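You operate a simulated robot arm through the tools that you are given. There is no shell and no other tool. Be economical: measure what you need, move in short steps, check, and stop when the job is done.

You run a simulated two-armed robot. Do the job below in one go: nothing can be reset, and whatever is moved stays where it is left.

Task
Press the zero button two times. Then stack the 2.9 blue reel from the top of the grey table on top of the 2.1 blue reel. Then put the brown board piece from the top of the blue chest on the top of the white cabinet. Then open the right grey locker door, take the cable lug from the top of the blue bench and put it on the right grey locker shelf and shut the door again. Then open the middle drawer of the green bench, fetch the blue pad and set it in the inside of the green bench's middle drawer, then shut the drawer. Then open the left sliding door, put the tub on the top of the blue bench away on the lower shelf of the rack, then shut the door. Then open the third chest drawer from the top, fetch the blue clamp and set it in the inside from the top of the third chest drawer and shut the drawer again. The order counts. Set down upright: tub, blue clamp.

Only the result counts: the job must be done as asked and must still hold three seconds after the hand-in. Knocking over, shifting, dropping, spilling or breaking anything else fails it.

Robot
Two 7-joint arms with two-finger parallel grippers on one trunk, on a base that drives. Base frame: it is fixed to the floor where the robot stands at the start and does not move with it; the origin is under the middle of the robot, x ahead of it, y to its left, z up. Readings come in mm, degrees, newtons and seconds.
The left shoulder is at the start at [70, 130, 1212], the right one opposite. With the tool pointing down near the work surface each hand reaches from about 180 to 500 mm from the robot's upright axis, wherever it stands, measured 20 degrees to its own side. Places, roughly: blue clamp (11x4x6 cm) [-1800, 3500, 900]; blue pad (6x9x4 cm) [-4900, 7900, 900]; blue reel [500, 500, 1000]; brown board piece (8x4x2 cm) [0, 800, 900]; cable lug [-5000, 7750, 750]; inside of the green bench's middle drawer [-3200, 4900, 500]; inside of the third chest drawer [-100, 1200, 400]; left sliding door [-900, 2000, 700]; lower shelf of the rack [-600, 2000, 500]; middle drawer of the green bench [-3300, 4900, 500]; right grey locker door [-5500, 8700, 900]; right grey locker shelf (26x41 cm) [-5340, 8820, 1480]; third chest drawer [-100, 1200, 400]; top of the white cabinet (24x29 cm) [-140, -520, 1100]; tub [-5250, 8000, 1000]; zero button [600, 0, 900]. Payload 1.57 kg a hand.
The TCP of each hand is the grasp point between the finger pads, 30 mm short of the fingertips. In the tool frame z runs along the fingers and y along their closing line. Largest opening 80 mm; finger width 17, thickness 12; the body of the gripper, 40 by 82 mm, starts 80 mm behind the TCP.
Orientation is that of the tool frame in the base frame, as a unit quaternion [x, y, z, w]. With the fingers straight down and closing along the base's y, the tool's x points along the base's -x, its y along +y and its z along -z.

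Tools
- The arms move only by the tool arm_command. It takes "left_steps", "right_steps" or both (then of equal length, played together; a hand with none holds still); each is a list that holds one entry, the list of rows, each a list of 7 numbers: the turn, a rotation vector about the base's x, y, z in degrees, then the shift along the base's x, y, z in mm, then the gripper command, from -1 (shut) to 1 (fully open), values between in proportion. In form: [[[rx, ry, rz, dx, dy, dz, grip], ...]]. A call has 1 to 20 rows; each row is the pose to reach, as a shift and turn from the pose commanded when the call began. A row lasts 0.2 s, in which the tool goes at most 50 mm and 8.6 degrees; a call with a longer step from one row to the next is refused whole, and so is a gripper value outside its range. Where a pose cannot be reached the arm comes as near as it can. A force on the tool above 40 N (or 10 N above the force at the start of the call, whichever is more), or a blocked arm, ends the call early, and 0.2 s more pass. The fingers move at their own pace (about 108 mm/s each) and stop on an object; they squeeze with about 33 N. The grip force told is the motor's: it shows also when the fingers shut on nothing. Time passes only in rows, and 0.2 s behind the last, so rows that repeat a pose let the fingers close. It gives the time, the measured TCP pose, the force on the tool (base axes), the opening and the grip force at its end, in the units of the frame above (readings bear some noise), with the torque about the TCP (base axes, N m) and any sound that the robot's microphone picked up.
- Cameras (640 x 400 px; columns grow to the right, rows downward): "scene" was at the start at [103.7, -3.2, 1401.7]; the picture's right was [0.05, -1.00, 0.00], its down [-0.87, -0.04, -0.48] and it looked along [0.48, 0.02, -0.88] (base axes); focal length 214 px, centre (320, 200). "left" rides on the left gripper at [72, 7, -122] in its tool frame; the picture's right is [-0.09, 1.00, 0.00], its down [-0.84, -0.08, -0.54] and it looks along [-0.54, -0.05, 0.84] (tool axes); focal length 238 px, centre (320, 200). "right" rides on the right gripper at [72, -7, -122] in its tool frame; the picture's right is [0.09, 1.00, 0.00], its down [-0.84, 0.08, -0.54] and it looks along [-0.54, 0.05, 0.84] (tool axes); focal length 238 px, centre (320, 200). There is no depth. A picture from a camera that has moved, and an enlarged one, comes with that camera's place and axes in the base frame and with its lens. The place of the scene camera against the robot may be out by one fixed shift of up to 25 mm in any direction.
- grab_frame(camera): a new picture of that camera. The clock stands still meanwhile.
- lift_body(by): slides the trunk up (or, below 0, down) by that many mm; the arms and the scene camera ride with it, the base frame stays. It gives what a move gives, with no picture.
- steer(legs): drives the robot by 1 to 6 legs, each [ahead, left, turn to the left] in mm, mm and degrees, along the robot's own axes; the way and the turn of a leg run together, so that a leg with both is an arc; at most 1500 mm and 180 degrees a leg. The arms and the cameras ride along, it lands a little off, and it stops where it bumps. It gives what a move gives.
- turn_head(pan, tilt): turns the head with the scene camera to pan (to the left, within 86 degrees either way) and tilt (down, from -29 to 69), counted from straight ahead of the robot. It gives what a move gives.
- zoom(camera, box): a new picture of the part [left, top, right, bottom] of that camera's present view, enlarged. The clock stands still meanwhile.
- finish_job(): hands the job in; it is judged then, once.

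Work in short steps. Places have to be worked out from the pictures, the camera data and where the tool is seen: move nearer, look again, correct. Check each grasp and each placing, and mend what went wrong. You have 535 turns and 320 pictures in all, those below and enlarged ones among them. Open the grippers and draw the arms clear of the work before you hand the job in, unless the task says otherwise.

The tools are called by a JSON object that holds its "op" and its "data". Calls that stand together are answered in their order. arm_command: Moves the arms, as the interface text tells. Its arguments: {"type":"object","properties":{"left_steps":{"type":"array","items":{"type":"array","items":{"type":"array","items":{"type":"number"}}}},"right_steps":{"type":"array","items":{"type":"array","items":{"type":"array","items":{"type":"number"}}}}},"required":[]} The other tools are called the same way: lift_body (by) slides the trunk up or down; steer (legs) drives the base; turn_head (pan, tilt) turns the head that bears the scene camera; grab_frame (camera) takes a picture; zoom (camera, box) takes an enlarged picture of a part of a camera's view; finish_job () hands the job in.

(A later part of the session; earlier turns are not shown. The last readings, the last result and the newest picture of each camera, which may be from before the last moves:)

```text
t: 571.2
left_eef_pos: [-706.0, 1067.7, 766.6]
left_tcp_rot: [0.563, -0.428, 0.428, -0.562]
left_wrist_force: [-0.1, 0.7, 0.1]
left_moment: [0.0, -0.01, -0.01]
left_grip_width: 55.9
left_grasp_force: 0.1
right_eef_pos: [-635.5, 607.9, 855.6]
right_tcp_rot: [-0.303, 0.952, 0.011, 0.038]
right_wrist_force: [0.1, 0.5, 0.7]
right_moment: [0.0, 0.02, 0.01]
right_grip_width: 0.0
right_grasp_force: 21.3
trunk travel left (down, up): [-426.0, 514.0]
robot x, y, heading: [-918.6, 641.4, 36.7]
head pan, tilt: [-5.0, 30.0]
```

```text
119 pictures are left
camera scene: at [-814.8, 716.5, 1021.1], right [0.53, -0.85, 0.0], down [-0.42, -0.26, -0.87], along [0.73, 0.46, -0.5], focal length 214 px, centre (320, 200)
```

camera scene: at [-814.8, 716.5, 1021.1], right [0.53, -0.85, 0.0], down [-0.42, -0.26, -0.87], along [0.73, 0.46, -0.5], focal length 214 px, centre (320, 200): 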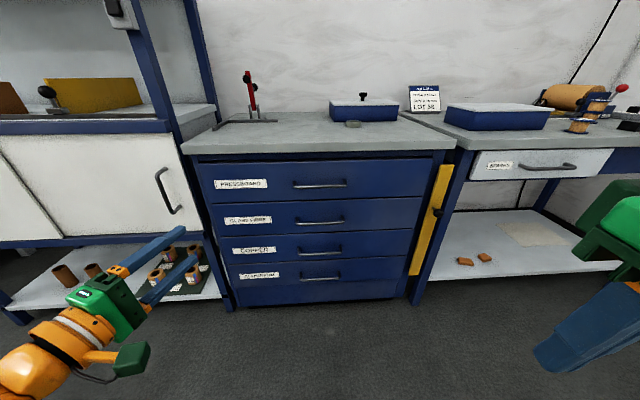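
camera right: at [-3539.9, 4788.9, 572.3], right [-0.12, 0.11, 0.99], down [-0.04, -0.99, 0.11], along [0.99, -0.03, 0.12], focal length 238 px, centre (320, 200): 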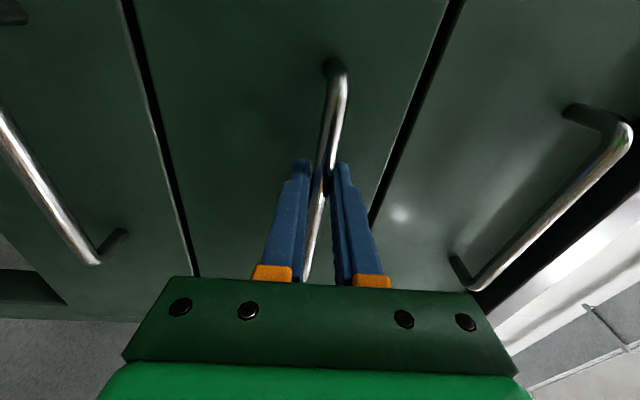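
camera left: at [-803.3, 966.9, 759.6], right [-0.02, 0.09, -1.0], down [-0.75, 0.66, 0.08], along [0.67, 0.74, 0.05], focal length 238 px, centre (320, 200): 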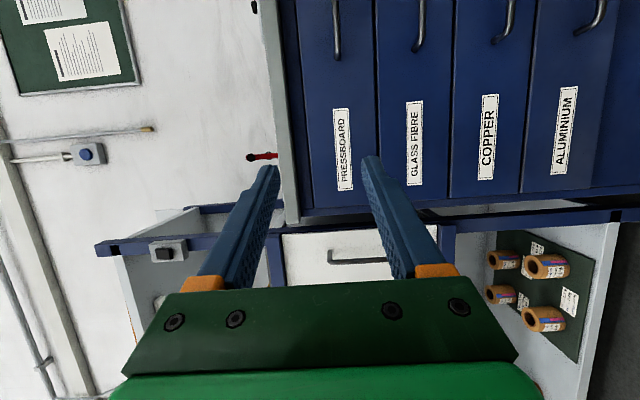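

The left hand is rolled and level, pointing at 15°. I lower the trunk 316 mm, and drive right 256 and ahead 210 mm to bring it before the COPPER handle.

{"op": "lift_body", "data": {"by": -316}}

{"op": "steer", "data": {"legs": [[0, -256, -0.6], [210, 0, 0]]}}

{"op": "grab_frame", "data": {"camera": "left"}}

{"op": "grab_frame", "data": {"camera": "scene"}}

```text
t: 574.3
left_eef_pos: [-705.1, 1067.6, 450.5]
left_tcp_rot: [-0.563, 0.428, -0.428, 0.563]
left_wrist_force: [-0.2, -0.6, -0.3]
left_moment: [-0.02, 0.01, 0.01]
left_grip_width: 56.0
left_grasp_force: 0.0
right_eef_pos: [-635.6, 608.8, 540.4]
right_tcp_rot: [-0.304, 0.952, 0.011, 0.038]
right_wrist_force: [0.4, -0.5, 1.0]
right_moment: [0.03, 0.03, 0.0]
right_grip_width: 0.1
right_grasp_force: 21.2
trunk travel left (down, up): [-110.0, 830.0]
robot x, y, heading: [-920.5, 646.0, 37.1]
head pan, tilt: [-5.0, 30.0]
```

```text
t: 577.4
left_eef_pos: [-378.3, 985.2, 450.2]
left_tcp_rot: [-0.561, 0.43, -0.431, 0.561]
left_wrist_force: [0.3, -0.3, -1.0]
left_moment: [-0.01, 0.0, 0.03]
left_grip_width: 55.9
left_grasp_force: 0.1
right_eef_pos: [-313.2, 525.8, 539.6]
right_tcp_rot: [-0.299, 0.953, 0.011, 0.037]
right_wrist_force: [0.2, 0.3, 0.8]
right_moment: [0.0, -0.01, 0.0]
right_grip_width: 0.0
right_grasp_force: 21.1
trunk travel left (down, up): [-110.0, 830.0]
robot x, y, heading: [-597.9, 568.0, 36.4]
head pan, tilt: [-5.0, 30.0]
```

```text
118 pictures are left
camera left: at [-478.1, 886.0, 443.4], right [-0.02, 0.09, -1.0], down [-0.74, 0.67, 0.08], along [0.67, 0.74, 0.05], focal length 238 px, centre (320, 200)
```

left: 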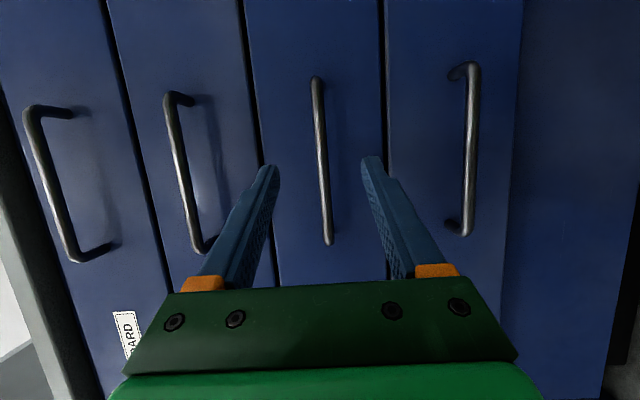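

```text
117 pictures are left
camera scene: at [-492.2, 635.6, 705.1], right [0.52, -0.85, 0.0], down [-0.43, -0.26, -0.87], along [0.74, 0.45, -0.5], focal length 214 px, centre (320, 200)
```

scene: 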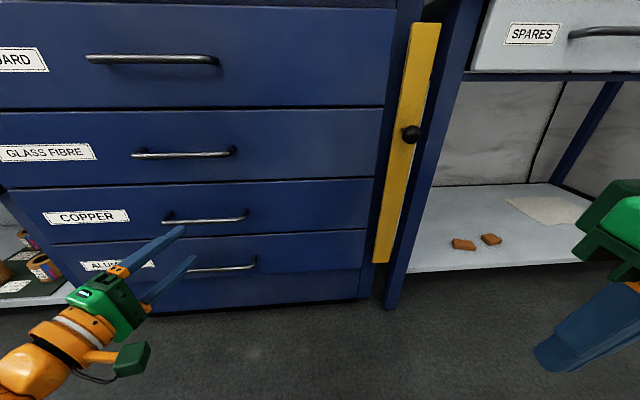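

The COPPER bar (third) is centred between the fingers. I advance 65 mm and look again.

{"op": "steer", "data": {"legs": [[65, 0, 0]]}}

{"op": "grab_frame", "data": {"camera": "left"}}

```text
t: 578.4
left_eef_pos: [-327.1, 1024.4, 450.6]
left_tcp_rot: [0.561, -0.431, 0.431, -0.56]
left_wrist_force: [0.3, 0.1, -0.5]
left_moment: [-0.01, 0.01, 0.02]
left_grip_width: 56.0
left_grasp_force: 0.0
right_eef_pos: [-262.4, 564.4, 539.2]
right_tcp_rot: [-0.3, 0.953, 0.011, 0.037]
right_wrist_force: [0.4, 0.0, 0.0]
right_moment: [0.01, 0.01, -0.03]
right_grip_width: 0.1
right_grasp_force: 22.0
trunk travel left (down, up): [-110.0, 830.0]
robot x, y, heading: [-547.2, 602.0, 36.4]
head pan, tilt: [-5.0, 30.0]
```

```text
116 pictures are left
camera left: at [-425.8, 924.5, 443.4], right [-0.02, 0.09, -1.0], down [-0.74, 0.67, 0.08], along [0.67, 0.74, 0.05], focal length 238 px, centre (320, 200)
```

left: 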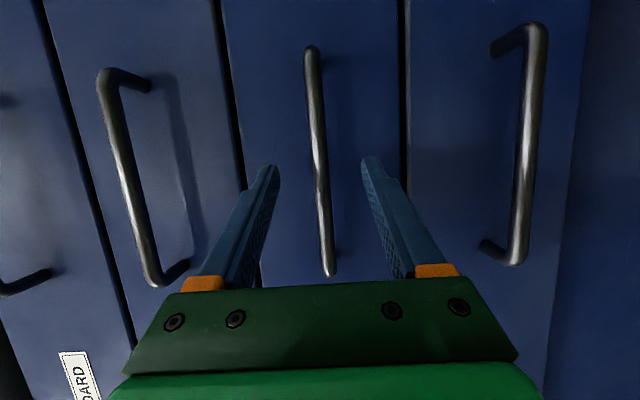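

Still centred. I go 26 mm further and close.

{"op": "steer", "data": {"legs": [[26, 0, 0]]}}

{"op": "arm_command", "data": {"left_steps": [[[0, 0, 0, 0, 0, 0, 0.1], [0, 0, 0, 0, 0, 0, -0.4], [0, 0, 0, 0, 0, 0, -1], [0, 0, 0, 0, 0, 0, -1]]]}}

{"op": "grab_frame", "data": {"camera": "left"}}

```text
t: 579.2
left_eef_pos: [-305.8, 1039.9, 450.5]
left_tcp_rot: [0.561, -0.431, 0.431, -0.56]
left_wrist_force: [-0.6, 0.4, -0.9]
left_moment: [0.0, -0.01, 0.0]
left_grip_width: 56.0
left_grasp_force: 0.1
right_eef_pos: [-239.7, 580.0, 539.6]
right_tcp_rot: [-0.299, 0.953, 0.011, 0.037]
right_wrist_force: [-0.9, 0.9, 0.8]
right_moment: [-0.04, -0.03, 0.03]
right_grip_width: 0.3
right_grasp_force: 22.0
trunk travel left (down, up): [-110.0, 830.0]
robot x, y, heading: [-523.7, 613.2, 36.2]
head pan, tilt: [-5.0, 30.0]
```

```text
t: 580.2
left_eef_pos: [-305.9, 1038.7, 451.4]
left_tcp_rot: [0.561, -0.431, 0.431, -0.56]
left_wrist_force: [-2.4, -2.3, -2.9]
left_moment: [0.07, 0.06, 0.1]
left_grip_width: 11.5
left_grasp_force: 28.5
right_eef_pos: [-241.1, 580.9, 538.7]
right_tcp_rot: [-0.298, 0.954, 0.011, 0.039]
right_wrist_force: [0.1, -1.1, 0.8]
right_moment: [-0.05, 0.02, 0.0]
right_grip_width: 0.1
right_grasp_force: 21.5
trunk travel left (down, up): [-110.0, 830.0]
robot x, y, heading: [-526.2, 617.4, 36.3]
head pan, tilt: [-5.0, 30.0]
```

```text
115 pictures are left
camera left: at [-404.8, 939.8, 443.2], right [-0.02, 0.09, -1.0], down [-0.74, 0.67, 0.08], along [0.67, 0.74, 0.05], focal length 238 px, centre (320, 200)
```

left: 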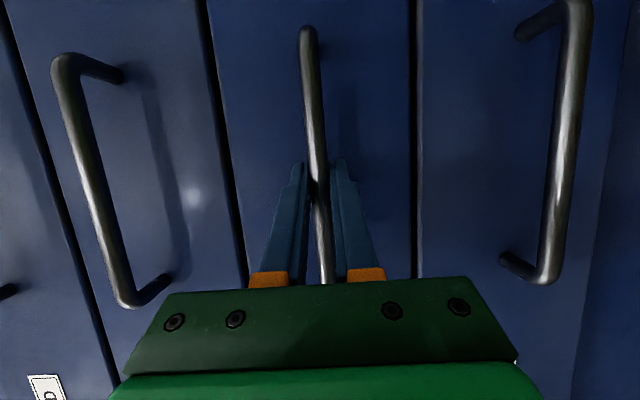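

Gripped. I pull the drawer out by driving back in stages.

{"op": "steer", "data": {"legs": [[-70, 0, 0], [-70, 0, 0], [-70, 0, 0]]}}

{"op": "grab_frame", "data": {"camera": "scene"}}

```text
t: 582.4
left_eef_pos: [-475.9, 915.8, 449.8]
left_tcp_rot: [0.562, -0.43, 0.431, -0.56]
left_wrist_force: [-7.9, 7.3, -3.2]
left_moment: [0.06, 0.06, 0.38]
left_grip_width: 11.7
left_grasp_force: 29.5
right_eef_pos: [-410.7, 456.2, 539.7]
right_tcp_rot: [-0.299, 0.953, 0.01, 0.038]
right_wrist_force: [-0.7, 0.4, -0.2]
right_moment: [0.02, 0.02, 0.0]
right_grip_width: 0.1
right_grasp_force: 21.3
trunk travel left (down, up): [-110.0, 830.0]
robot x, y, heading: [-697.7, 489.9, 36.4]
head pan, tilt: [-5.0, 30.0]
```

```text
114 pictures are left
camera scene: at [-589.2, 565.6, 705.1], right [0.52, -0.85, 0.0], down [-0.43, -0.26, -0.87], along [0.74, 0.45, -0.5], focal length 214 px, centre (320, 200)
```

scene: 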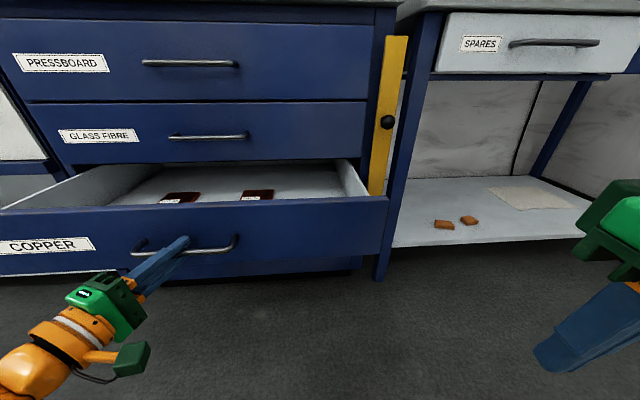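

Open 210 mm, with two small plates in the back. I pull 80 mm more.

{"op": "steer", "data": {"legs": [[-80, 0, 0]]}}

{"op": "grab_frame", "data": {"camera": "scene"}}

```text
t: 583.5
left_eef_pos: [-541.7, 868.5, 450.1]
left_tcp_rot: [0.562, -0.43, 0.43, -0.561]
left_wrist_force: [-7.0, 7.5, -2.6]
left_moment: [0.03, 0.05, 0.43]
left_grip_width: 12.0
left_grasp_force: 29.1
right_eef_pos: [-475.0, 408.9, 540.3]
right_tcp_rot: [-0.299, 0.953, 0.009, 0.038]
right_wrist_force: [0.0, 0.5, 0.0]
right_moment: [0.03, 0.01, -0.04]
right_grip_width: 0.1
right_grasp_force: 21.7
trunk travel left (down, up): [-110.0, 830.0]
robot x, y, heading: [-756.5, 450.8, 36.8]
head pan, tilt: [-5.0, 30.0]
```

```text
113 pictures are left
camera scene: at [-653.3, 518.6, 705.1], right [0.52, -0.85, 0.0], down [-0.43, -0.26, -0.87], along [0.74, 0.45, -0.5], focal length 214 px, centre (320, 200)
```

scene: 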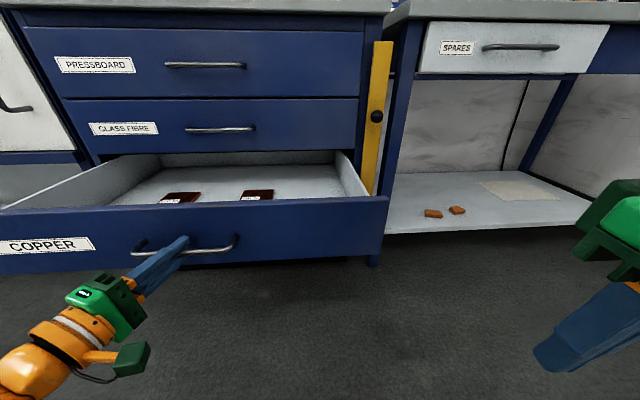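

Open about 290 mm. I release, back off, raise the trunk and look into the drawer from above.

{"op": "arm_command", "data": {"left_steps": [[[0, 0, 0, 0, 0, 0, -0.3], [0, 0, 0, 0, 0, 0, 0.2], [0, 0, 0, 0, 0, 0, 0.2]]]}}

{"op": "steer", "data": {"legs": [[-180, 0, 0]]}}

{"op": "lift_body", "data": {"by": 400}}

{"op": "lift_body", "data": {"by": 300}}

{"op": "turn_head", "data": {"pan": 10, "tilt": 45}}

{"op": "grab_frame", "data": {"camera": "scene"}}

```text
t: 584.3
left_eef_pos: [-540.8, 868.6, 450.2]
left_tcp_rot: [-0.561, 0.429, -0.431, 0.561]
left_wrist_force: [0.1, 0.3, 0.5]
left_moment: [0.01, 0.0, -0.01]
left_grip_width: 47.9
left_grasp_force: 0.2
right_eef_pos: [-474.4, 409.2, 540.2]
right_tcp_rot: [-0.3, 0.953, 0.01, 0.037]
right_wrist_force: [0.4, 0.0, 0.4]
right_moment: [0.01, 0.02, -0.03]
right_grip_width: 0.1
right_grasp_force: 20.8
trunk travel left (down, up): [-110.0, 830.0]
robot x, y, heading: [-756.3, 446.3, 36.4]
head pan, tilt: [-5.0, 30.0]
```

```text
t: 585.8
left_eef_pos: [-685.4, 761.5, 450.7]
left_tcp_rot: [-0.561, 0.43, -0.43, 0.562]
left_wrist_force: [1.1, 0.6, -0.1]
left_moment: [-0.01, 0.0, 0.0]
left_grip_width: 48.1
left_grasp_force: 0.0
right_eef_pos: [-618.1, 302.6, 540.9]
right_tcp_rot: [-0.3, 0.953, 0.01, 0.038]
right_wrist_force: [0.3, -0.7, 0.2]
right_moment: [-0.02, 0.0, 0.02]
right_grip_width: 0.1
right_grasp_force: 21.6
trunk travel left (down, up): [-110.0, 830.0]
robot x, y, heading: [-900.7, 341.1, 36.2]
head pan, tilt: [-5.0, 30.0]
```

```text
t: 589.6
left_eef_pos: [-684.9, 761.8, 850.7]
left_tcp_rot: [0.562, -0.43, 0.43, -0.561]
left_wrist_force: [-0.3, -0.2, 0.3]
left_moment: [0.01, -0.01, 0.0]
left_grip_width: 48.0
left_grasp_force: 0.1
right_eef_pos: [-618.7, 301.4, 939.7]
right_tcp_rot: [-0.3, 0.953, 0.011, 0.037]
right_wrist_force: [-0.1, -0.6, -0.5]
right_moment: [0.01, -0.03, 0.02]
right_grip_width: 0.1
right_grasp_force: 21.3
trunk travel left (down, up): [-510.0, 430.0]
robot x, y, heading: [-901.6, 339.5, 36.6]
head pan, tilt: [-5.0, 30.0]
```

```text
t: 592.6
left_eef_pos: [-684.5, 762.3, 1151.4]
left_tcp_rot: [0.562, -0.43, 0.43, -0.561]
left_wrist_force: [0.1, 0.0, -0.1]
left_moment: [0.0, 0.02, 0.03]
left_grip_width: 48.1
left_grasp_force: 0.0
right_eef_pos: [-618.8, 303.1, 1239.6]
right_tcp_rot: [-0.3, 0.953, 0.011, 0.038]
right_wrist_force: [0.7, 0.2, 0.6]
right_moment: [0.03, 0.03, -0.02]
right_grip_width: 0.0
right_grasp_force: 21.2
trunk travel left (down, up): [-810.0, 130.0]
robot x, y, heading: [-898.3, 338.2, 36.4]
head pan, tilt: [-5.0, 30.0]
```

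```text
t: 593.4
left_eef_pos: [-684.4, 761.5, 1149.9]
left_tcp_rot: [-0.561, 0.43, -0.43, 0.561]
left_wrist_force: [0.6, -0.3, -0.5]
left_moment: [-0.01, -0.01, -0.05]
left_grip_width: 47.9
left_grasp_force: 0.0
right_eef_pos: [-618.1, 302.3, 1240.0]
right_tcp_rot: [-0.3, 0.953, 0.011, 0.038]
right_wrist_force: [0.2, 0.0, -1.3]
right_moment: [-0.01, 0.0, 0.02]
right_grip_width: 0.0
right_grasp_force: 21.9
trunk travel left (down, up): [-810.0, 130.0]
robot x, y, heading: [-905.3, 342.4, 36.5]
head pan, tilt: [10.0, 45.0]
```

```text
112 pictures are left
camera scene: at [-817.8, 423.0, 1382.6], right [0.72, -0.69, 0.0], down [-0.49, -0.51, -0.71], along [0.49, 0.51, -0.71], focal length 214 px, centre (320, 200)
```

scene: 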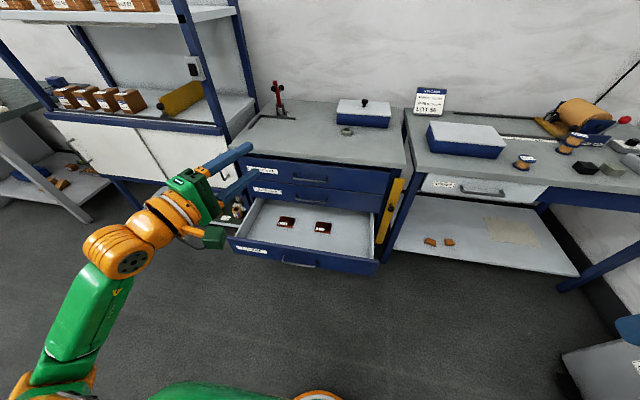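

The drawer's right part (about l=660 to 890) is free. I unroll the left hand and tilt it back to about 40°, then go for the blue clamp.

{"op": "arm_command", "data": {"left_steps": [[[7.6, 3, 0, 0, 0, 0, 0.4], [15.2, 6, 0, 0, 0, 0, 0.4], [22.8, 9, 0, 0, 0, 0, 0.4], [30.4, 12, 0, 0, 0, 0, 0.4], [38, 15.1, 0, 0, 0, 0, 0.4], [45.6, 18.1, 0, 0, 0, 0, 0.4], [53.3, 21.1, 0, 0, 0, 0, 0.4], [60.9, 24.1, 0, 0, 0, 0, 0.4], [68.5, 27.1, 0, 0, 0, 0, 0.4], [76.1, 30.1, 0, 0, 0, 0, 0.4], [83.7, 33.1, 0, 0, 0, 0, 0.4], [83.7, 33.1, 0, 0, 0, 0, 0.4]]]}}

{"op": "arm_command", "data": {"left_steps": [[[-2.6, 7.2, 1.5, -15, -11, 0, 0.4], [-5.2, 14.4, 3, -30, -22, 0, 0.4], [-7.8, 21.6, 4.5, -45, -33, 10, 0.4], [-10.4, 28.8, 6, -60, -44, 20, 0.4], [-13, 36, 7.5, -75, -55, 30, 0.4], [-15.6, 43.2, 9, -90, -66, 40, 0.4], [-16.8, 46.6, 10, -105, -77, 50, 0.4], [-16.8, 46.6, 10, -105, -77, 60, 0.4]]]}}

{"op": "steer", "data": {"legs": [[-50, 0, 0], [0, 1480, 0], [0, 1450, 0]]}}

{"op": "grab_frame", "data": {"camera": "scene"}}

```text
t: 596.0
left_eef_pos: [-685.3, 762.0, 1150.8]
left_tcp_rot: [-0.139, 0.733, 0.126, 0.654]
left_wrist_force: [-0.3, 0.5, -0.1]
left_moment: [-0.01, 0.0, -0.01]
left_grip_width: 56.0
left_grasp_force: 0.0
right_eef_pos: [-617.5, 301.8, 1240.2]
right_tcp_rot: [-0.299, 0.953, 0.012, 0.038]
right_wrist_force: [0.2, -0.3, -0.3]
right_moment: [0.02, 0.02, 0.0]
right_grip_width: 0.0
right_grasp_force: 21.3
trunk travel left (down, up): [-810.0, 130.0]
robot x, y, heading: [-902.9, 339.5, 36.4]
head pan, tilt: [10.0, 45.0]
```

```text
t: 597.8
left_eef_pos: [-789.6, 683.5, 1212.5]
left_tcp_rot: [-0.231, 0.926, 0.119, 0.272]
left_wrist_force: [-0.2, -0.1, -0.2]
left_moment: [0.02, 0.01, -0.01]
left_grip_width: 56.2
left_grasp_force: 0.0
left hand out of reach, approached as far as the arm can: row 1, 2, 3
right_eef_pos: [-617.4, 302.6, 1239.4]
right_tcp_rot: [-0.3, 0.953, 0.011, 0.038]
right_wrist_force: [0.1, -0.4, -1.3]
right_moment: [0.01, -0.03, 0.04]
right_grip_width: 0.2
right_grasp_force: 20.9
trunk travel left (down, up): [-810.0, 130.0]
robot x, y, heading: [-898.8, 341.7, 36.5]
head pan, tilt: [10.0, 45.0]
```

```text
t: 602.2
left_eef_pos: [-1241.4, 1194.4, 1213.3]
left_tcp_rot: [-0.252, 0.92, 0.127, 0.273]
left_wrist_force: [-0.1, 0.3, -0.4]
left_moment: [0.03, -0.02, -0.02]
left_grip_width: 56.0
left_grasp_force: 0.0
right_eef_pos: [-1053.4, 819.4, 1240.8]
right_tcp_rot: [-0.321, 0.946, 0.013, 0.041]
right_wrist_force: [-0.6, -0.1, 0.1]
right_moment: [0.0, -0.1, -0.03]
right_grip_width: 0.0
right_grasp_force: 21.2
trunk travel left (down, up): [-810.0, 130.0]
robot x, y, heading: [-1333.2, 850.9, 39.1]
head pan, tilt: [10.0, 45.0]
stopped in leg 2: the robot was blocked; the commanded pose is now the measured one
```

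```text
111 pictures are left
camera scene: at [-1259.7, 931.4, 1383.4], right [0.75, -0.66, 0.0], down [-0.46, -0.53, -0.71], along [0.47, 0.54, -0.7], focal length 214 px, centre (320, 200)
```

scene: 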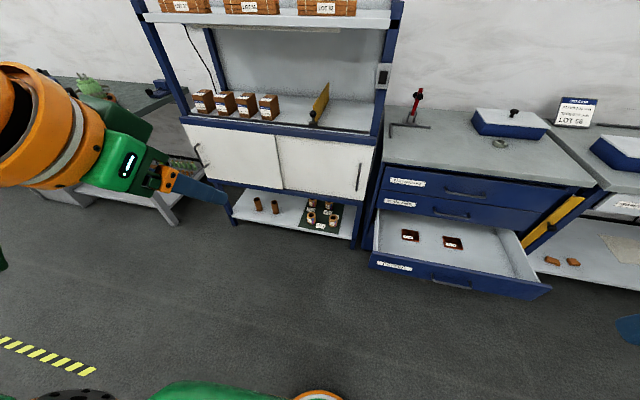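

I bumped the middle stand behind me to the left, being too far back. I look at it before moving on.

{"op": "turn_head", "data": {"pan": 86, "tilt": 20}}

{"op": "grab_frame", "data": {"camera": "scene"}}

```text
t: 603.7
left_eef_pos: [-1236.2, 1201.9, 1211.5]
left_tcp_rot: [-0.253, 0.92, 0.125, 0.271]
left_wrist_force: [0.3, -0.4, 0.0]
left_moment: [0.0, -0.02, 0.02]
left_grip_width: 56.3
left_grasp_force: 0.1
right_eef_pos: [-1048.5, 827.0, 1239.3]
right_tcp_rot: [-0.322, 0.946, 0.011, 0.038]
right_wrist_force: [0.2, 0.7, -0.4]
right_moment: [0.02, -0.02, -0.05]
right_grip_width: 0.0
right_grasp_force: 21.6
trunk travel left (down, up): [-810.0, 130.0]
robot x, y, heading: [-1334.5, 851.6, 39.0]
head pan, tilt: [85.9, 20.0]
```

```text
110 pictures are left
camera scene: at [-1360.3, 954.8, 1421.1], right [0.82, 0.57, 0.0], down [0.2, -0.28, -0.94], along [-0.54, 0.77, -0.34], focal length 214 px, centre (320, 200)
```

scene: 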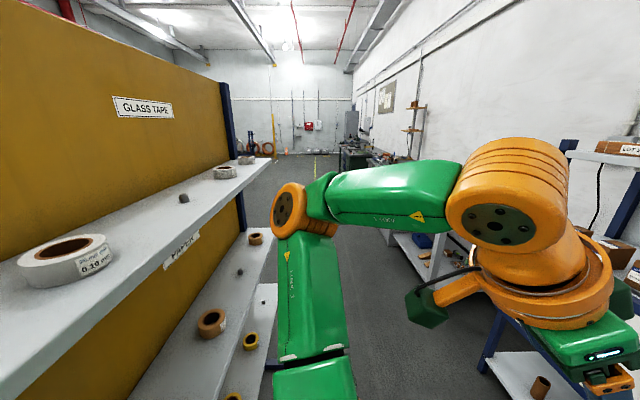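

The stand and its rolls look undisturbed. I move ahead into the lane, square up, and go left to the clamp's table.

{"op": "steer", "data": {"legs": [[270, 0, 0], [0, 0, -2.7], [0, 1300, 0], [0, 950, 0]]}}

{"op": "turn_head", "data": {"pan": 10, "tilt": 35}}

{"op": "grab_frame", "data": {"camera": "scene"}}

```text
t: 616.8
left_eef_pos: [-2325.8, 3194.0, 1211.7]
left_tcp_rot: [-0.226, 0.927, 0.117, 0.274]
left_wrist_force: [0.5, 0.1, 0.1]
left_moment: [-0.04, 0.0, -0.01]
left_grip_width: 55.6
left_grasp_force: 0.0
right_eef_pos: [-2161.2, 2809.2, 1239.4]
right_tcp_rot: [-0.294, 0.955, 0.011, 0.037]
right_wrist_force: [-0.2, 0.6, 0.5]
right_moment: [0.0, 0.01, -0.01]
right_grip_width: 0.0
right_grasp_force: 21.6
trunk travel left (down, up): [-810.0, 130.0]
robot x, y, heading: [-2445.8, 2850.2, 35.7]
head pan, tilt: [85.9, 20.0]
```

```text
t: 618.2
left_eef_pos: [-2326.8, 3194.3, 1211.9]
left_tcp_rot: [-0.225, 0.928, 0.117, 0.274]
left_wrist_force: [0.1, 0.0, -0.5]
left_moment: [-0.03, 0.03, 0.0]
left_grip_width: 56.1
left_grasp_force: 0.1
right_eef_pos: [-2160.6, 2808.9, 1239.6]
right_tcp_rot: [-0.294, 0.955, 0.011, 0.039]
right_wrist_force: [0.0, 0.9, 1.1]
right_moment: [0.01, -0.01, 0.01]
right_grip_width: 0.2
right_grasp_force: 21.4
trunk travel left (down, up): [-810.0, 130.0]
robot x, y, heading: [-2443.5, 2852.9, 35.6]
head pan, tilt: [10.0, 35.0]
```

```text
109 pictures are left
camera scene: at [-2354.8, 2938.1, 1397.3], right [0.72, -0.7, 0.0], down [-0.4, -0.41, -0.82], along [0.57, 0.59, -0.57], focal length 214 px, centre (320, 200)
```

scene: 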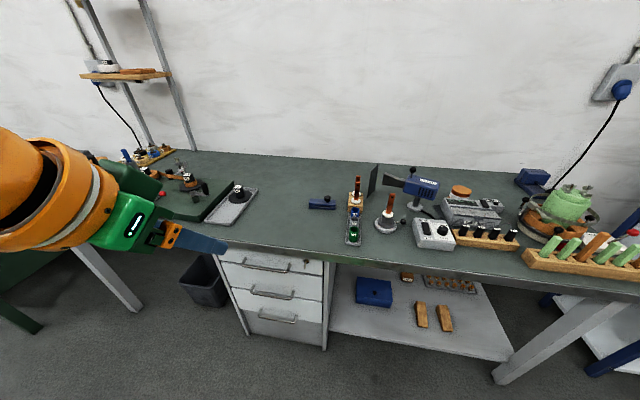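

{"op": "zoom", "data": {"camera": "scene", "box": [270, 150, 390, 260]}}

```text
3.64 times, centred on (330, 205) of scene
camera zoom: at [-2354.8, 2938.1, 1397.3], right [0.72, -0.7, 0.0], down [-0.4, -0.41, -0.82], along [0.57, 0.59, -0.57], focal length 780 px, centre (284, 182)
```

zoom: 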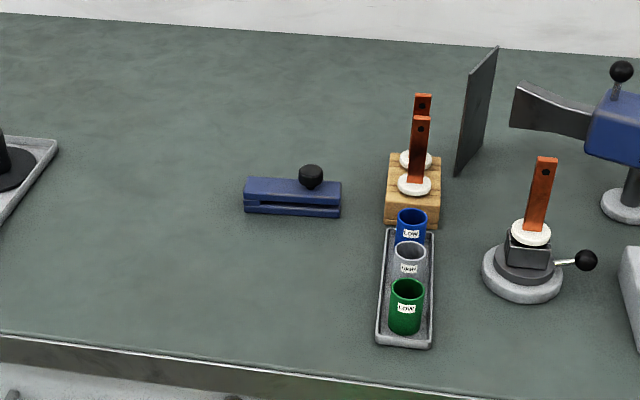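

The blue clamp is a bar lying across, with a round knob on top; its knob is at about [-1836, 3432, 908]. I can grip it by the knob. I square up and drive nearer, and lower the trunk.

{"op": "steer", "data": {"legs": [[0, -40, 0.6], [300, 0, 0]]}}

{"op": "lift_body", "data": {"by": -70}}

{"op": "grab_frame", "data": {"camera": "scene"}}

{"op": "grab_frame", "data": {"camera": "left"}}

```text
t: 620.8
left_eef_pos: [-2066.3, 3341.5, 1212.1]
left_tcp_rot: [-0.23, 0.926, 0.119, 0.275]
left_wrist_force: [-0.1, 0.1, 0.3]
left_moment: [0.0, -0.01, 0.0]
left_grip_width: 55.8
left_grasp_force: 0.1
right_eef_pos: [-1896.1, 2957.7, 1240.6]
right_tcp_rot: [-0.3, 0.953, 0.011, 0.038]
right_wrist_force: [0.3, 1.1, -0.2]
right_moment: [0.04, -0.03, 0.0]
right_grip_width: 0.3
right_grasp_force: 21.1
trunk travel left (down, up): [-810.0, 130.0]
robot x, y, heading: [-2177.0, 3000.1, 36.6]
head pan, tilt: [10.0, 35.0]
```

```text
t: 621.9
left_eef_pos: [-2064.8, 3342.4, 1141.3]
left_tcp_rot: [-0.231, 0.926, 0.12, 0.274]
left_wrist_force: [1.3, -0.2, 0.5]
left_moment: [0.03, 0.01, -0.02]
left_grip_width: 55.9
left_grasp_force: 0.1
right_eef_pos: [-1893.4, 2958.9, 1169.4]
right_tcp_rot: [-0.3, 0.953, 0.011, 0.038]
right_wrist_force: [0.4, -1.0, 0.3]
right_moment: [-0.02, 0.03, 0.0]
right_grip_width: 0.0
right_grasp_force: 21.4
trunk travel left (down, up): [-740.0, 200.0]
robot x, y, heading: [-2178.1, 2999.7, 36.3]
head pan, tilt: [10.0, 35.0]
```

```text
107 pictures are left
camera scene: at [-2088.6, 3085.3, 1327.3], right [0.72, -0.69, 0.0], down [-0.4, -0.41, -0.82], along [0.57, 0.59, -0.57], focal length 214 px, centre (320, 200)
```

scene: 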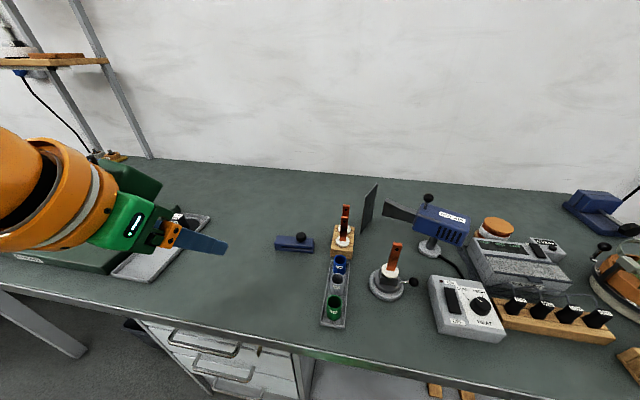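

```text
106 pictures are left
camera left: at [-2175.7, 3280.8, 1201.3], right [-0.42, 0.9, 0.15], down [0.42, 0.05, 0.91], along [0.81, 0.44, -0.39], focal length 238 px, centre (320, 200)
```

left: 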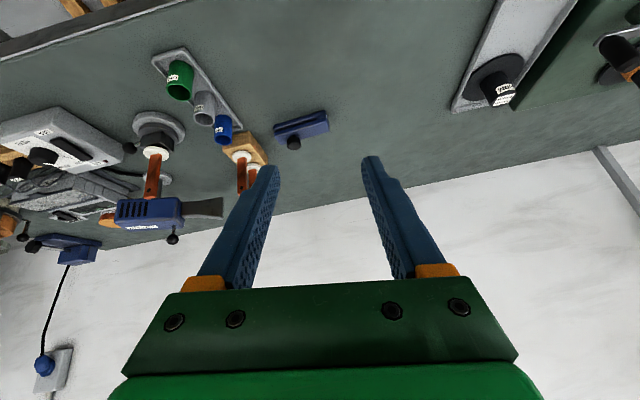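

The knob is near [-1826, 3432]. I level the hand's closing line and bring it above the knob.

{"op": "arm_command", "data": {"left_steps": [[[-0.2, -1.1, 0, 33, 12, -10, 0.4], [-0.4, -2.1, 0, 66, 24, -30, 0.4], [-0.6, -3.2, 0, 98, 35, -50, 0.4], [-0.8, -4.3, 0, 131, 47, -70, 0.4], [-1, -5.3, 0, 164, 59, -90, 0.4], [-1.2, -6.4, 0, 197, 70, -110, 0.4], [-1.4, -7.4, 0, 227, 81, -128, 0.4], [-1.4, -7.4, 0, 227, 81, -128, 0.4]]]}}

{"op": "grab_frame", "data": {"camera": "left"}}

```text
t: 623.6
left_eef_pos: [-1836.1, 3423.6, 1013.4]
left_tcp_rot: [-0.242, 0.908, 0.092, 0.33]
left_wrist_force: [-0.2, 0.2, 0.3]
left_moment: [0.0, 0.01, 0.04]
left_grip_width: 56.1
left_grasp_force: 0.1
right_eef_pos: [-1894.5, 2959.2, 1170.0]
right_tcp_rot: [-0.299, 0.953, 0.011, 0.038]
right_wrist_force: [-0.1, 0.2, -0.1]
right_moment: [0.01, -0.01, 0.03]
right_grip_width: 0.0
right_grasp_force: 21.3
trunk travel left (down, up): [-740.0, 200.0]
robot x, y, heading: [-2179.9, 2998.4, 36.5]
head pan, tilt: [10.0, 35.0]
```

```text
105 pictures are left
camera left: at [-1954.7, 3363.4, 1060.2], right [-0.44, 0.9, 0.07], down [0.29, 0.07, 0.95], along [0.85, 0.44, -0.29], focal length 238 px, centre (320, 200)
```

left: 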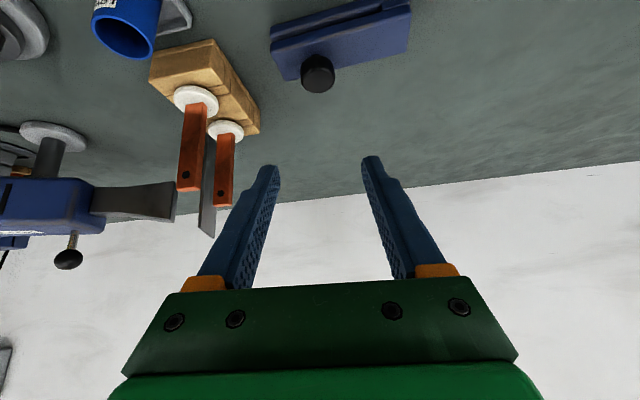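

The knob is centred laterally. I descend to z 950 with a small forward correction and look.

{"op": "arm_command", "data": {"left_steps": [[[0, 0, 0, 2, 5, -25, 0.4], [0, 0, 0, 4, 8, -48, 0.4], [0, 0, 0, 4, 8, -62, 0.4], [0, 0, 0, 4, 8, -62, 0.4]]]}}

{"op": "grab_frame", "data": {"camera": "left"}}

{"op": "zoom", "data": {"camera": "scene", "box": [220, 170, 400, 290]}}

```text
t: 624.6
left_eef_pos: [-1833.9, 3432.3, 951.0]
left_tcp_rot: [-0.242, 0.908, 0.092, 0.33]
left_wrist_force: [0.0, -0.4, 1.1]
left_moment: [-0.01, 0.03, -0.04]
left_grip_width: 56.0
left_grasp_force: 0.1
right_eef_pos: [-1893.1, 2960.1, 1170.3]
right_tcp_rot: [-0.3, 0.953, 0.011, 0.037]
right_wrist_force: [-0.4, 0.6, -0.3]
right_moment: [-0.01, -0.01, -0.02]
right_grip_width: 0.0
right_grasp_force: 21.5
trunk travel left (down, up): [-740.0, 200.0]
robot x, y, heading: [-2177.8, 2998.1, 36.4]
head pan, tilt: [10.0, 35.0]
```

```text
104 pictures are left
camera left: at [-1952.0, 3371.7, 997.9], right [-0.43, 0.9, 0.07], down [0.29, 0.07, 0.95], along [0.85, 0.43, -0.3], focal length 238 px, centre (320, 200)
```

left: 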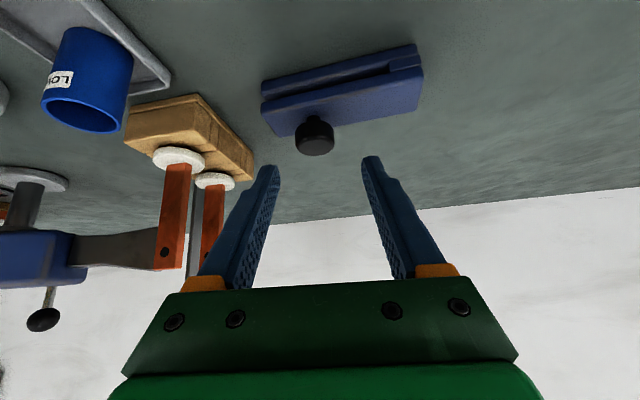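

```text
3.33 times, centred on (310, 230) of scene
camera zoom: at [-2088.3, 3085.5, 1327.3], right [0.72, -0.69, 0.0], down [-0.4, -0.42, -0.82], along [0.57, 0.59, -0.57], focal length 715 px, centre (353, 100)
```

zoom: 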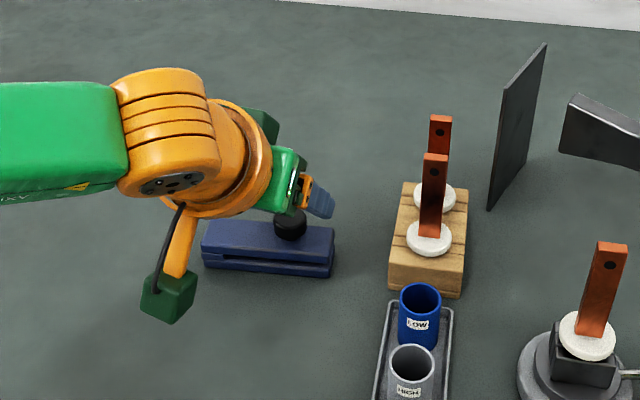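

The knob lies right for a vertical descent of about 28 mm. I go down gently.

{"op": "arm_command", "data": {"left_steps": [[[0, 0, 0, 0, -1, -10, 0.4], [0, 0, 0, 1, -1, -19, 0.4], [0, 0, 0, 1, -1, -25, 0.4], [0, 0, 0, 1, -1, -28, 0.4], [0, 0, 0, 1, -1, -28, 0.4]]]}}

{"op": "grab_frame", "data": {"camera": "left"}}

{"op": "zoom", "data": {"camera": "scene", "box": [240, 190, 360, 280]}}

```text
t: 625.9
left_eef_pos: [-1842.0, 3431.5, 927.3]
left_tcp_rot: [-0.24, 0.908, 0.091, 0.331]
left_wrist_force: [0.3, 0.0, -0.4]
left_moment: [-0.02, -0.03, -0.01]
left_grip_width: 56.3
left_grasp_force: 0.1
left hand out of reach, approached as far as the arm can: row 1, 2, 3, 4, 5
right_eef_pos: [-1893.8, 2959.6, 1169.4]
right_tcp_rot: [-0.299, 0.953, 0.011, 0.037]
right_wrist_force: [1.0, -0.6, 0.3]
right_moment: [0.01, 0.02, 0.01]
right_grip_width: 0.0
right_grasp_force: 21.8
trunk travel left (down, up): [-740.0, 200.0]
robot x, y, heading: [-2178.4, 3003.1, 36.5]
head pan, tilt: [10.0, 35.0]
```

```text
102 pictures are left
camera left: at [-1960.4, 3371.4, 974.3], right [-0.43, 0.9, 0.07], down [0.29, 0.07, 0.95], along [0.85, 0.43, -0.3], focal length 238 px, centre (320, 200)
```

left: 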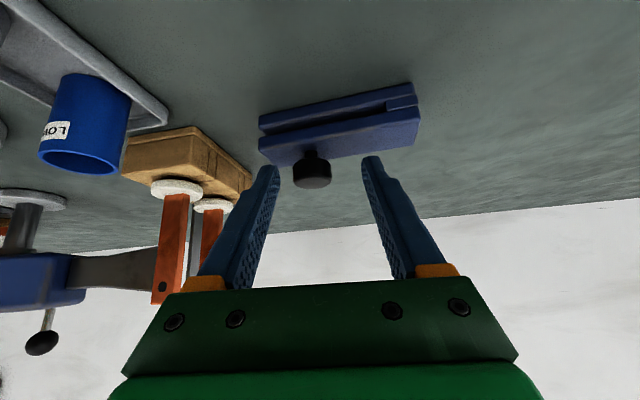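

```text
4.44 times, centred on (300, 235) of scene
camera zoom: at [-2088.3, 3085.5, 1327.3], right [0.72, -0.69, 0.0], down [-0.4, -0.42, -0.82], along [0.57, 0.59, -0.57], focal length 953 px, centre (409, 44)
```

zoom: 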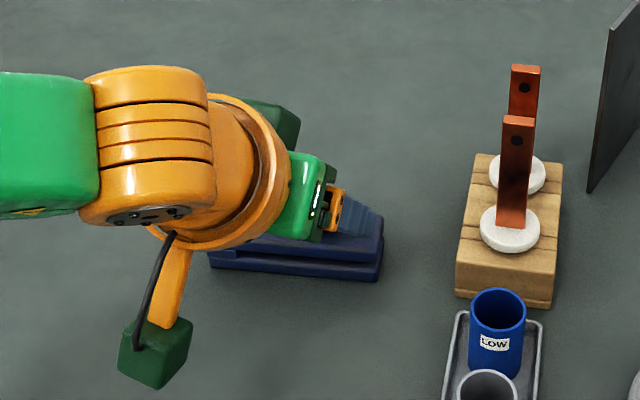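

The arm is just at its limit here. I drive 10 mm nearer, then make the small final correction.

{"op": "steer", "data": {"legs": [[12, 0, 0]]}}

{"op": "arm_command", "data": {"left_steps": [[[0, 0, 0, -5, -8, 0, 0.4], [0, 0, 0, -7, -11, -3, 0.4], [0, 0, 0, -7, -11, -5, 0.4], [0, 0, 0, -7, -11, -5, 0.4]]]}}

{"op": "zoom", "data": {"camera": "left", "box": [220, 80, 440, 280]}}

```text
t: 626.6
left_eef_pos: [-1834.4, 3437.1, 929.1]
left_tcp_rot: [-0.24, 0.907, 0.092, 0.332]
left_wrist_force: [-0.7, -0.7, 0.3]
left_moment: [0.03, 0.0, 0.0]
left_grip_width: 55.8
left_grasp_force: 0.1
right_eef_pos: [-1887.0, 2965.5, 1171.5]
right_tcp_rot: [-0.3, 0.953, 0.011, 0.038]
right_wrist_force: [-0.1, 0.3, 0.5]
right_moment: [0.01, 0.0, 0.02]
right_grip_width: 0.0
right_grasp_force: 21.0
trunk travel left (down, up): [-740.0, 200.0]
robot x, y, heading: [-2168.1, 3007.1, 36.5]
head pan, tilt: [10.0, 35.0]
```

```text
t: 627.6
left_eef_pos: [-1840.4, 3426.7, 923.2]
left_tcp_rot: [-0.24, 0.908, 0.091, 0.33]
left_wrist_force: [0.8, 0.3, 0.2]
left_moment: [0.03, 0.0, -0.02]
left_grip_width: 55.7
left_grasp_force: 0.1
right_eef_pos: [-1884.4, 2967.1, 1169.9]
right_tcp_rot: [-0.3, 0.953, 0.01, 0.038]
right_wrist_force: [-0.2, -0.1, 0.4]
right_moment: [0.04, 0.0, 0.0]
right_grip_width: 0.0
right_grasp_force: 21.1
trunk travel left (down, up): [-740.0, 200.0]
robot x, y, heading: [-2169.2, 3005.0, 36.5]
head pan, tilt: [10.0, 35.0]
```

```text
2.00 times, centred on (330, 180) of left
camera zoom: at [-1957.7, 3367.5, 969.7], right [-0.43, 0.9, 0.07], down [0.29, 0.07, 0.95], along [0.85, 0.43, -0.3], focal length 477 px, centre (300, 240)
```

zoom: 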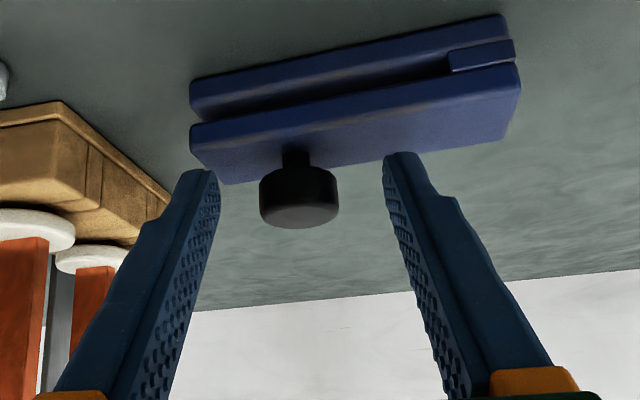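

The knob sits between the fingertips with about 10 mm of pad overlap. I close on it.

{"op": "arm_command", "data": {"left_steps": [[[0, 0, 0, 0, 0, 0, 0.1], [0, 0, 0, 0, 0, 0, -0.1], [0, 0, 0, 0, 0, 0, -0.3], [0, 0, 0, 0, 0, 0, -1], [0, 0, 0, 0, 0, 0, -1]]]}}

{"op": "zoom", "data": {"camera": "left", "box": [220, 80, 440, 280]}}

```text
t: 628.8
left_eef_pos: [-1839.6, 3427.5, 923.8]
left_tcp_rot: [-0.24, 0.909, 0.091, 0.329]
left_wrist_force: [0.2, -0.5, 0.0]
left_moment: [-0.02, 0.0, -0.01]
left_grip_width: 27.2
left_grasp_force: 33.1
right_eef_pos: [-1882.9, 2966.8, 1169.6]
right_tcp_rot: [-0.3, 0.953, 0.011, 0.038]
right_wrist_force: [-1.4, 0.0, -0.8]
right_moment: [-0.01, 0.01, 0.01]
right_grip_width: 0.0
right_grasp_force: 20.9
trunk travel left (down, up): [-740.0, 200.0]
robot x, y, heading: [-2167.7, 3007.6, 36.2]
head pan, tilt: [10.0, 35.0]
```

```text
2.00 times, centred on (330, 180) of left
camera zoom: at [-1957.7, 3367.4, 969.8], right [-0.43, 0.9, 0.07], down [0.29, 0.07, 0.95], along [0.85, 0.43, -0.3], focal length 477 px, centre (300, 240)
```

zoom: 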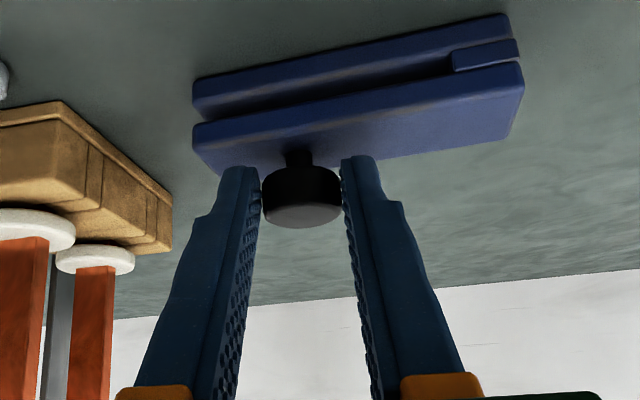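

The knob is held at 27 mm. I lift slowly with the trunk and check how the clamp hangs.

{"op": "lift_body", "data": {"by": 40}}

{"op": "grab_frame", "data": {"camera": "left"}}

{"op": "zoom", "data": {"camera": "scene", "box": [220, 170, 400, 290]}}

```text
t: 629.6
left_eef_pos: [-1838.8, 3428.6, 962.6]
left_tcp_rot: [-0.24, 0.908, 0.091, 0.33]
left_wrist_force: [0.4, -0.1, -2.1]
left_moment: [-0.04, -0.04, -0.02]
left_grip_width: 27.1
left_grasp_force: 32.9
right_eef_pos: [-1882.9, 2968.4, 1210.2]
right_tcp_rot: [-0.3, 0.953, 0.011, 0.038]
right_wrist_force: [-0.5, 0.5, 0.2]
right_moment: [0.0, 0.01, 0.0]
right_grip_width: 0.0
right_grasp_force: 21.5
trunk travel left (down, up): [-780.0, 160.0]
robot x, y, heading: [-2170.6, 3005.4, 36.5]
head pan, tilt: [10.0, 35.0]
```

```text
98 pictures are left
camera left: at [-1957.4, 3368.1, 1009.5], right [-0.43, 0.9, 0.07], down [0.29, 0.07, 0.95], along [0.85, 0.43, -0.3], focal length 238 px, centre (320, 200)
```

left: 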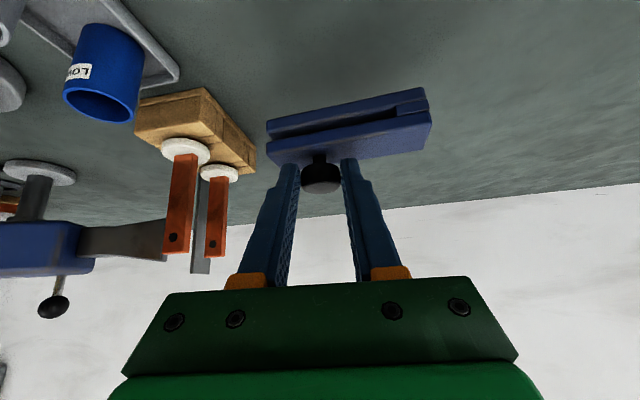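

```text
3.33 times, centred on (310, 230) of scene
camera zoom: at [-2078.1, 3093.3, 1367.3], right [0.72, -0.69, 0.0], down [-0.4, -0.42, -0.82], along [0.56, 0.59, -0.57], focal length 715 px, centre (353, 100)
```

zoom: 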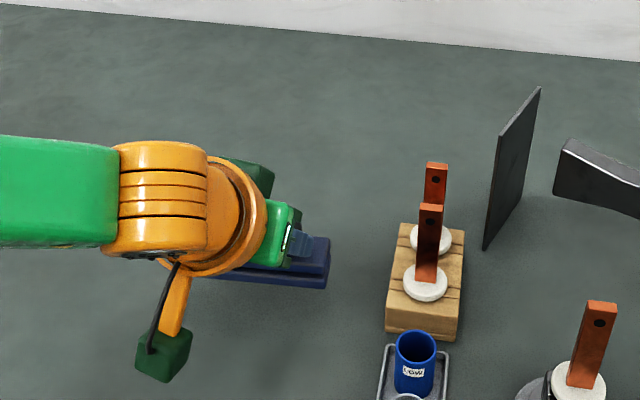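

The clamp hangs level. I raise it further, back into the lane, and drive right to the open chest drawer.

{"op": "lift_body", "data": {"by": 110}}

{"op": "steer", "data": {"legs": [[-310, 0, -0.3], [0, -1480, 0], [0, -1200, 0]]}}

{"op": "grab_frame", "data": {"camera": "left"}}

{"op": "grab_frame", "data": {"camera": "scene"}}

```text
t: 631.0
left_eef_pos: [-1839.3, 3428.6, 1072.1]
left_tcp_rot: [-0.24, 0.908, 0.091, 0.331]
left_wrist_force: [-0.3, 0.1, -1.9]
left_moment: [-0.04, 0.04, -0.02]
left_grip_width: 27.4
left_grasp_force: 33.3
right_eef_pos: [-1883.2, 2967.9, 1318.8]
right_tcp_rot: [-0.299, 0.953, 0.011, 0.038]
right_wrist_force: [-0.1, -0.8, -0.1]
right_moment: [0.02, -0.01, -0.02]
right_grip_width: 0.0
right_grasp_force: 21.5
trunk travel left (down, up): [-890.0, 50.0]
robot x, y, heading: [-2169.8, 3007.3, 36.5]
head pan, tilt: [10.0, 35.0]
```

```text
t: 645.7
left_eef_pos: [-529.3, 1070.3, 1072.6]
left_tcp_rot: [-0.233, 0.91, 0.088, 0.331]
left_wrist_force: [-0.1, 0.0, -2.2]
left_moment: [-0.08, 0.03, 0.01]
left_grip_width: 27.2
left_grasp_force: 33.4
right_eef_pos: [-581.5, 611.5, 1320.3]
right_tcp_rot: [-0.291, 0.956, 0.01, 0.038]
right_wrist_force: [0.2, -0.7, 0.6]
right_moment: [0.0, 0.01, 0.0]
right_grip_width: 0.2
right_grasp_force: 21.5
trunk travel left (down, up): [-890.0, 50.0]
robot x, y, heading: [-863.3, 651.0, 35.8]
head pan, tilt: [10.0, 35.0]
```

```text
96 pictures are left
camera left: at [-647.7, 1013.2, 1119.3], right [-0.42, 0.91, 0.07], down [0.3, 0.07, 0.95], along [0.86, 0.42, -0.3], focal length 238 px, centre (320, 200)
```

left: 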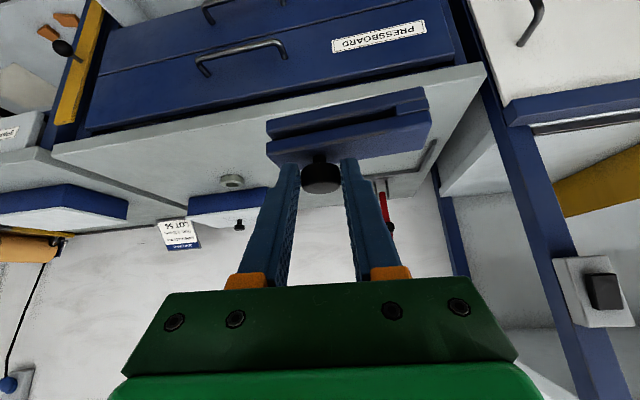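

```text
95 pictures are left
camera scene: at [-773.0, 740.5, 1477.2], right [0.71, -0.7, 0.0], down [-0.4, -0.41, -0.82], along [0.57, 0.58, -0.57], focal length 214 px, centre (320, 200)
```

scene: 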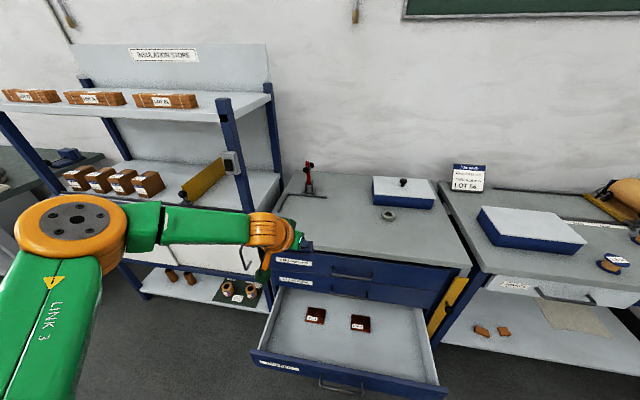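

The clamp is still level. The free zone is at l=670 to 890, so I go 414 mm right and 87 mm ahead, then lower 400 mm.

{"op": "steer", "data": {"legs": [[0, -414, 0.4], [87, 0, 0]]}}

{"op": "lift_body", "data": {"by": -400}}

{"op": "turn_head", "data": {"pan": 20, "tilt": 45}}

{"op": "grab_frame", "data": {"camera": "scene"}}

{"op": "grab_frame", "data": {"camera": "left"}}

```text
t: 648.9
left_eef_pos: [-227.7, 785.8, 1075.7]
left_tcp_rot: [-0.237, 0.908, 0.091, 0.334]
left_wrist_force: [-1.5, -0.1, -1.8]
left_moment: [-0.04, 0.02, -0.02]
left_grip_width: 27.1
left_grasp_force: 32.6
right_eef_pos: [-278.8, 324.2, 1321.2]
right_tcp_rot: [-0.295, 0.955, 0.012, 0.041]
right_wrist_force: [-0.9, -0.6, 0.4]
right_moment: [0.02, -0.05, 0.0]
right_grip_width: 0.0
right_grasp_force: 21.2
trunk travel left (down, up): [-890.0, 50.0]
robot x, y, heading: [-556.8, 372.3, 35.6]
head pan, tilt: [10.0, 35.0]
```

```text
t: 652.8
left_eef_pos: [-221.8, 788.3, 673.2]
left_tcp_rot: [-0.236, 0.909, 0.09, 0.331]
left_wrist_force: [0.7, -0.6, -1.5]
left_moment: [-0.03, -0.01, 0.0]
left_grip_width: 27.4
left_grasp_force: 32.8
right_eef_pos: [-271.0, 328.1, 920.3]
right_tcp_rot: [-0.296, 0.954, 0.01, 0.038]
right_wrist_force: [0.0, -0.3, 0.1]
right_moment: [0.0, 0.02, -0.01]
right_grip_width: 0.3
right_grasp_force: 21.9
trunk travel left (down, up): [-490.0, 450.0]
robot x, y, heading: [-557.8, 367.6, 35.7]
head pan, tilt: [10.0, 35.0]
```

```text
t: 653.5
left_eef_pos: [-221.3, 788.6, 671.8]
left_tcp_rot: [-0.237, 0.909, 0.09, 0.331]
left_wrist_force: [0.9, 0.1, -2.6]
left_moment: [-0.05, 0.01, -0.04]
left_grip_width: 26.8
left_grasp_force: 32.8
right_eef_pos: [-270.5, 328.4, 920.3]
right_tcp_rot: [-0.296, 0.954, 0.011, 0.038]
right_wrist_force: [-0.7, 1.3, -0.3]
right_moment: [-0.03, 0.01, 0.0]
right_grip_width: 0.0
right_grasp_force: 21.6
trunk travel left (down, up): [-490.0, 450.0]
robot x, y, heading: [-553.4, 369.3, 35.8]
head pan, tilt: [20.0, 45.0]
```

```text
94 pictures are left
camera scene: at [-479.7, 460.3, 1062.5], right [0.83, -0.56, 0.0], down [-0.4, -0.58, -0.71], along [0.4, 0.58, -0.71], focal length 214 px, centre (320, 200)
```

scene: 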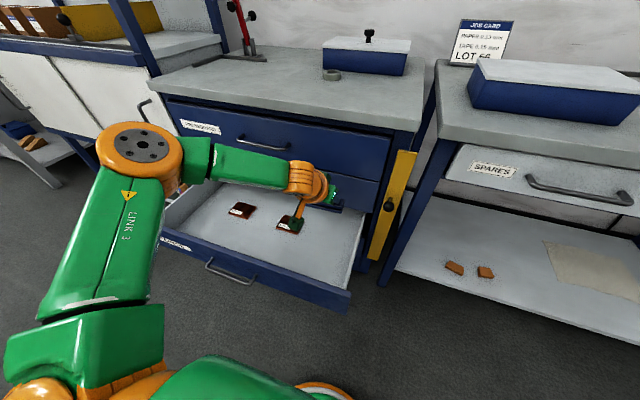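

```text
93 pictures are left
camera left: at [-340.9, 730.0, 719.5], right [-0.43, 0.9, 0.07], down [0.3, 0.07, 0.95], along [0.85, 0.43, -0.3], focal length 238 px, centre (320, 200)
```

left: 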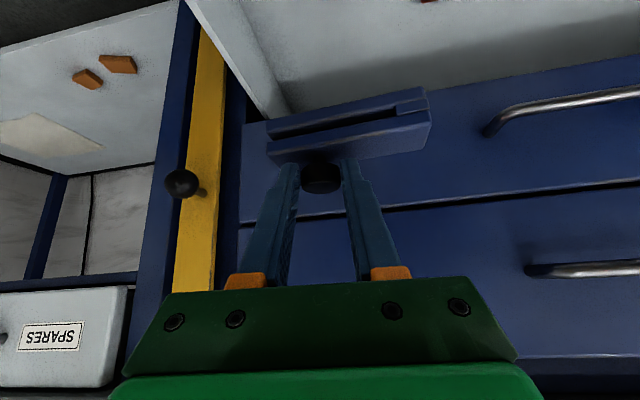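

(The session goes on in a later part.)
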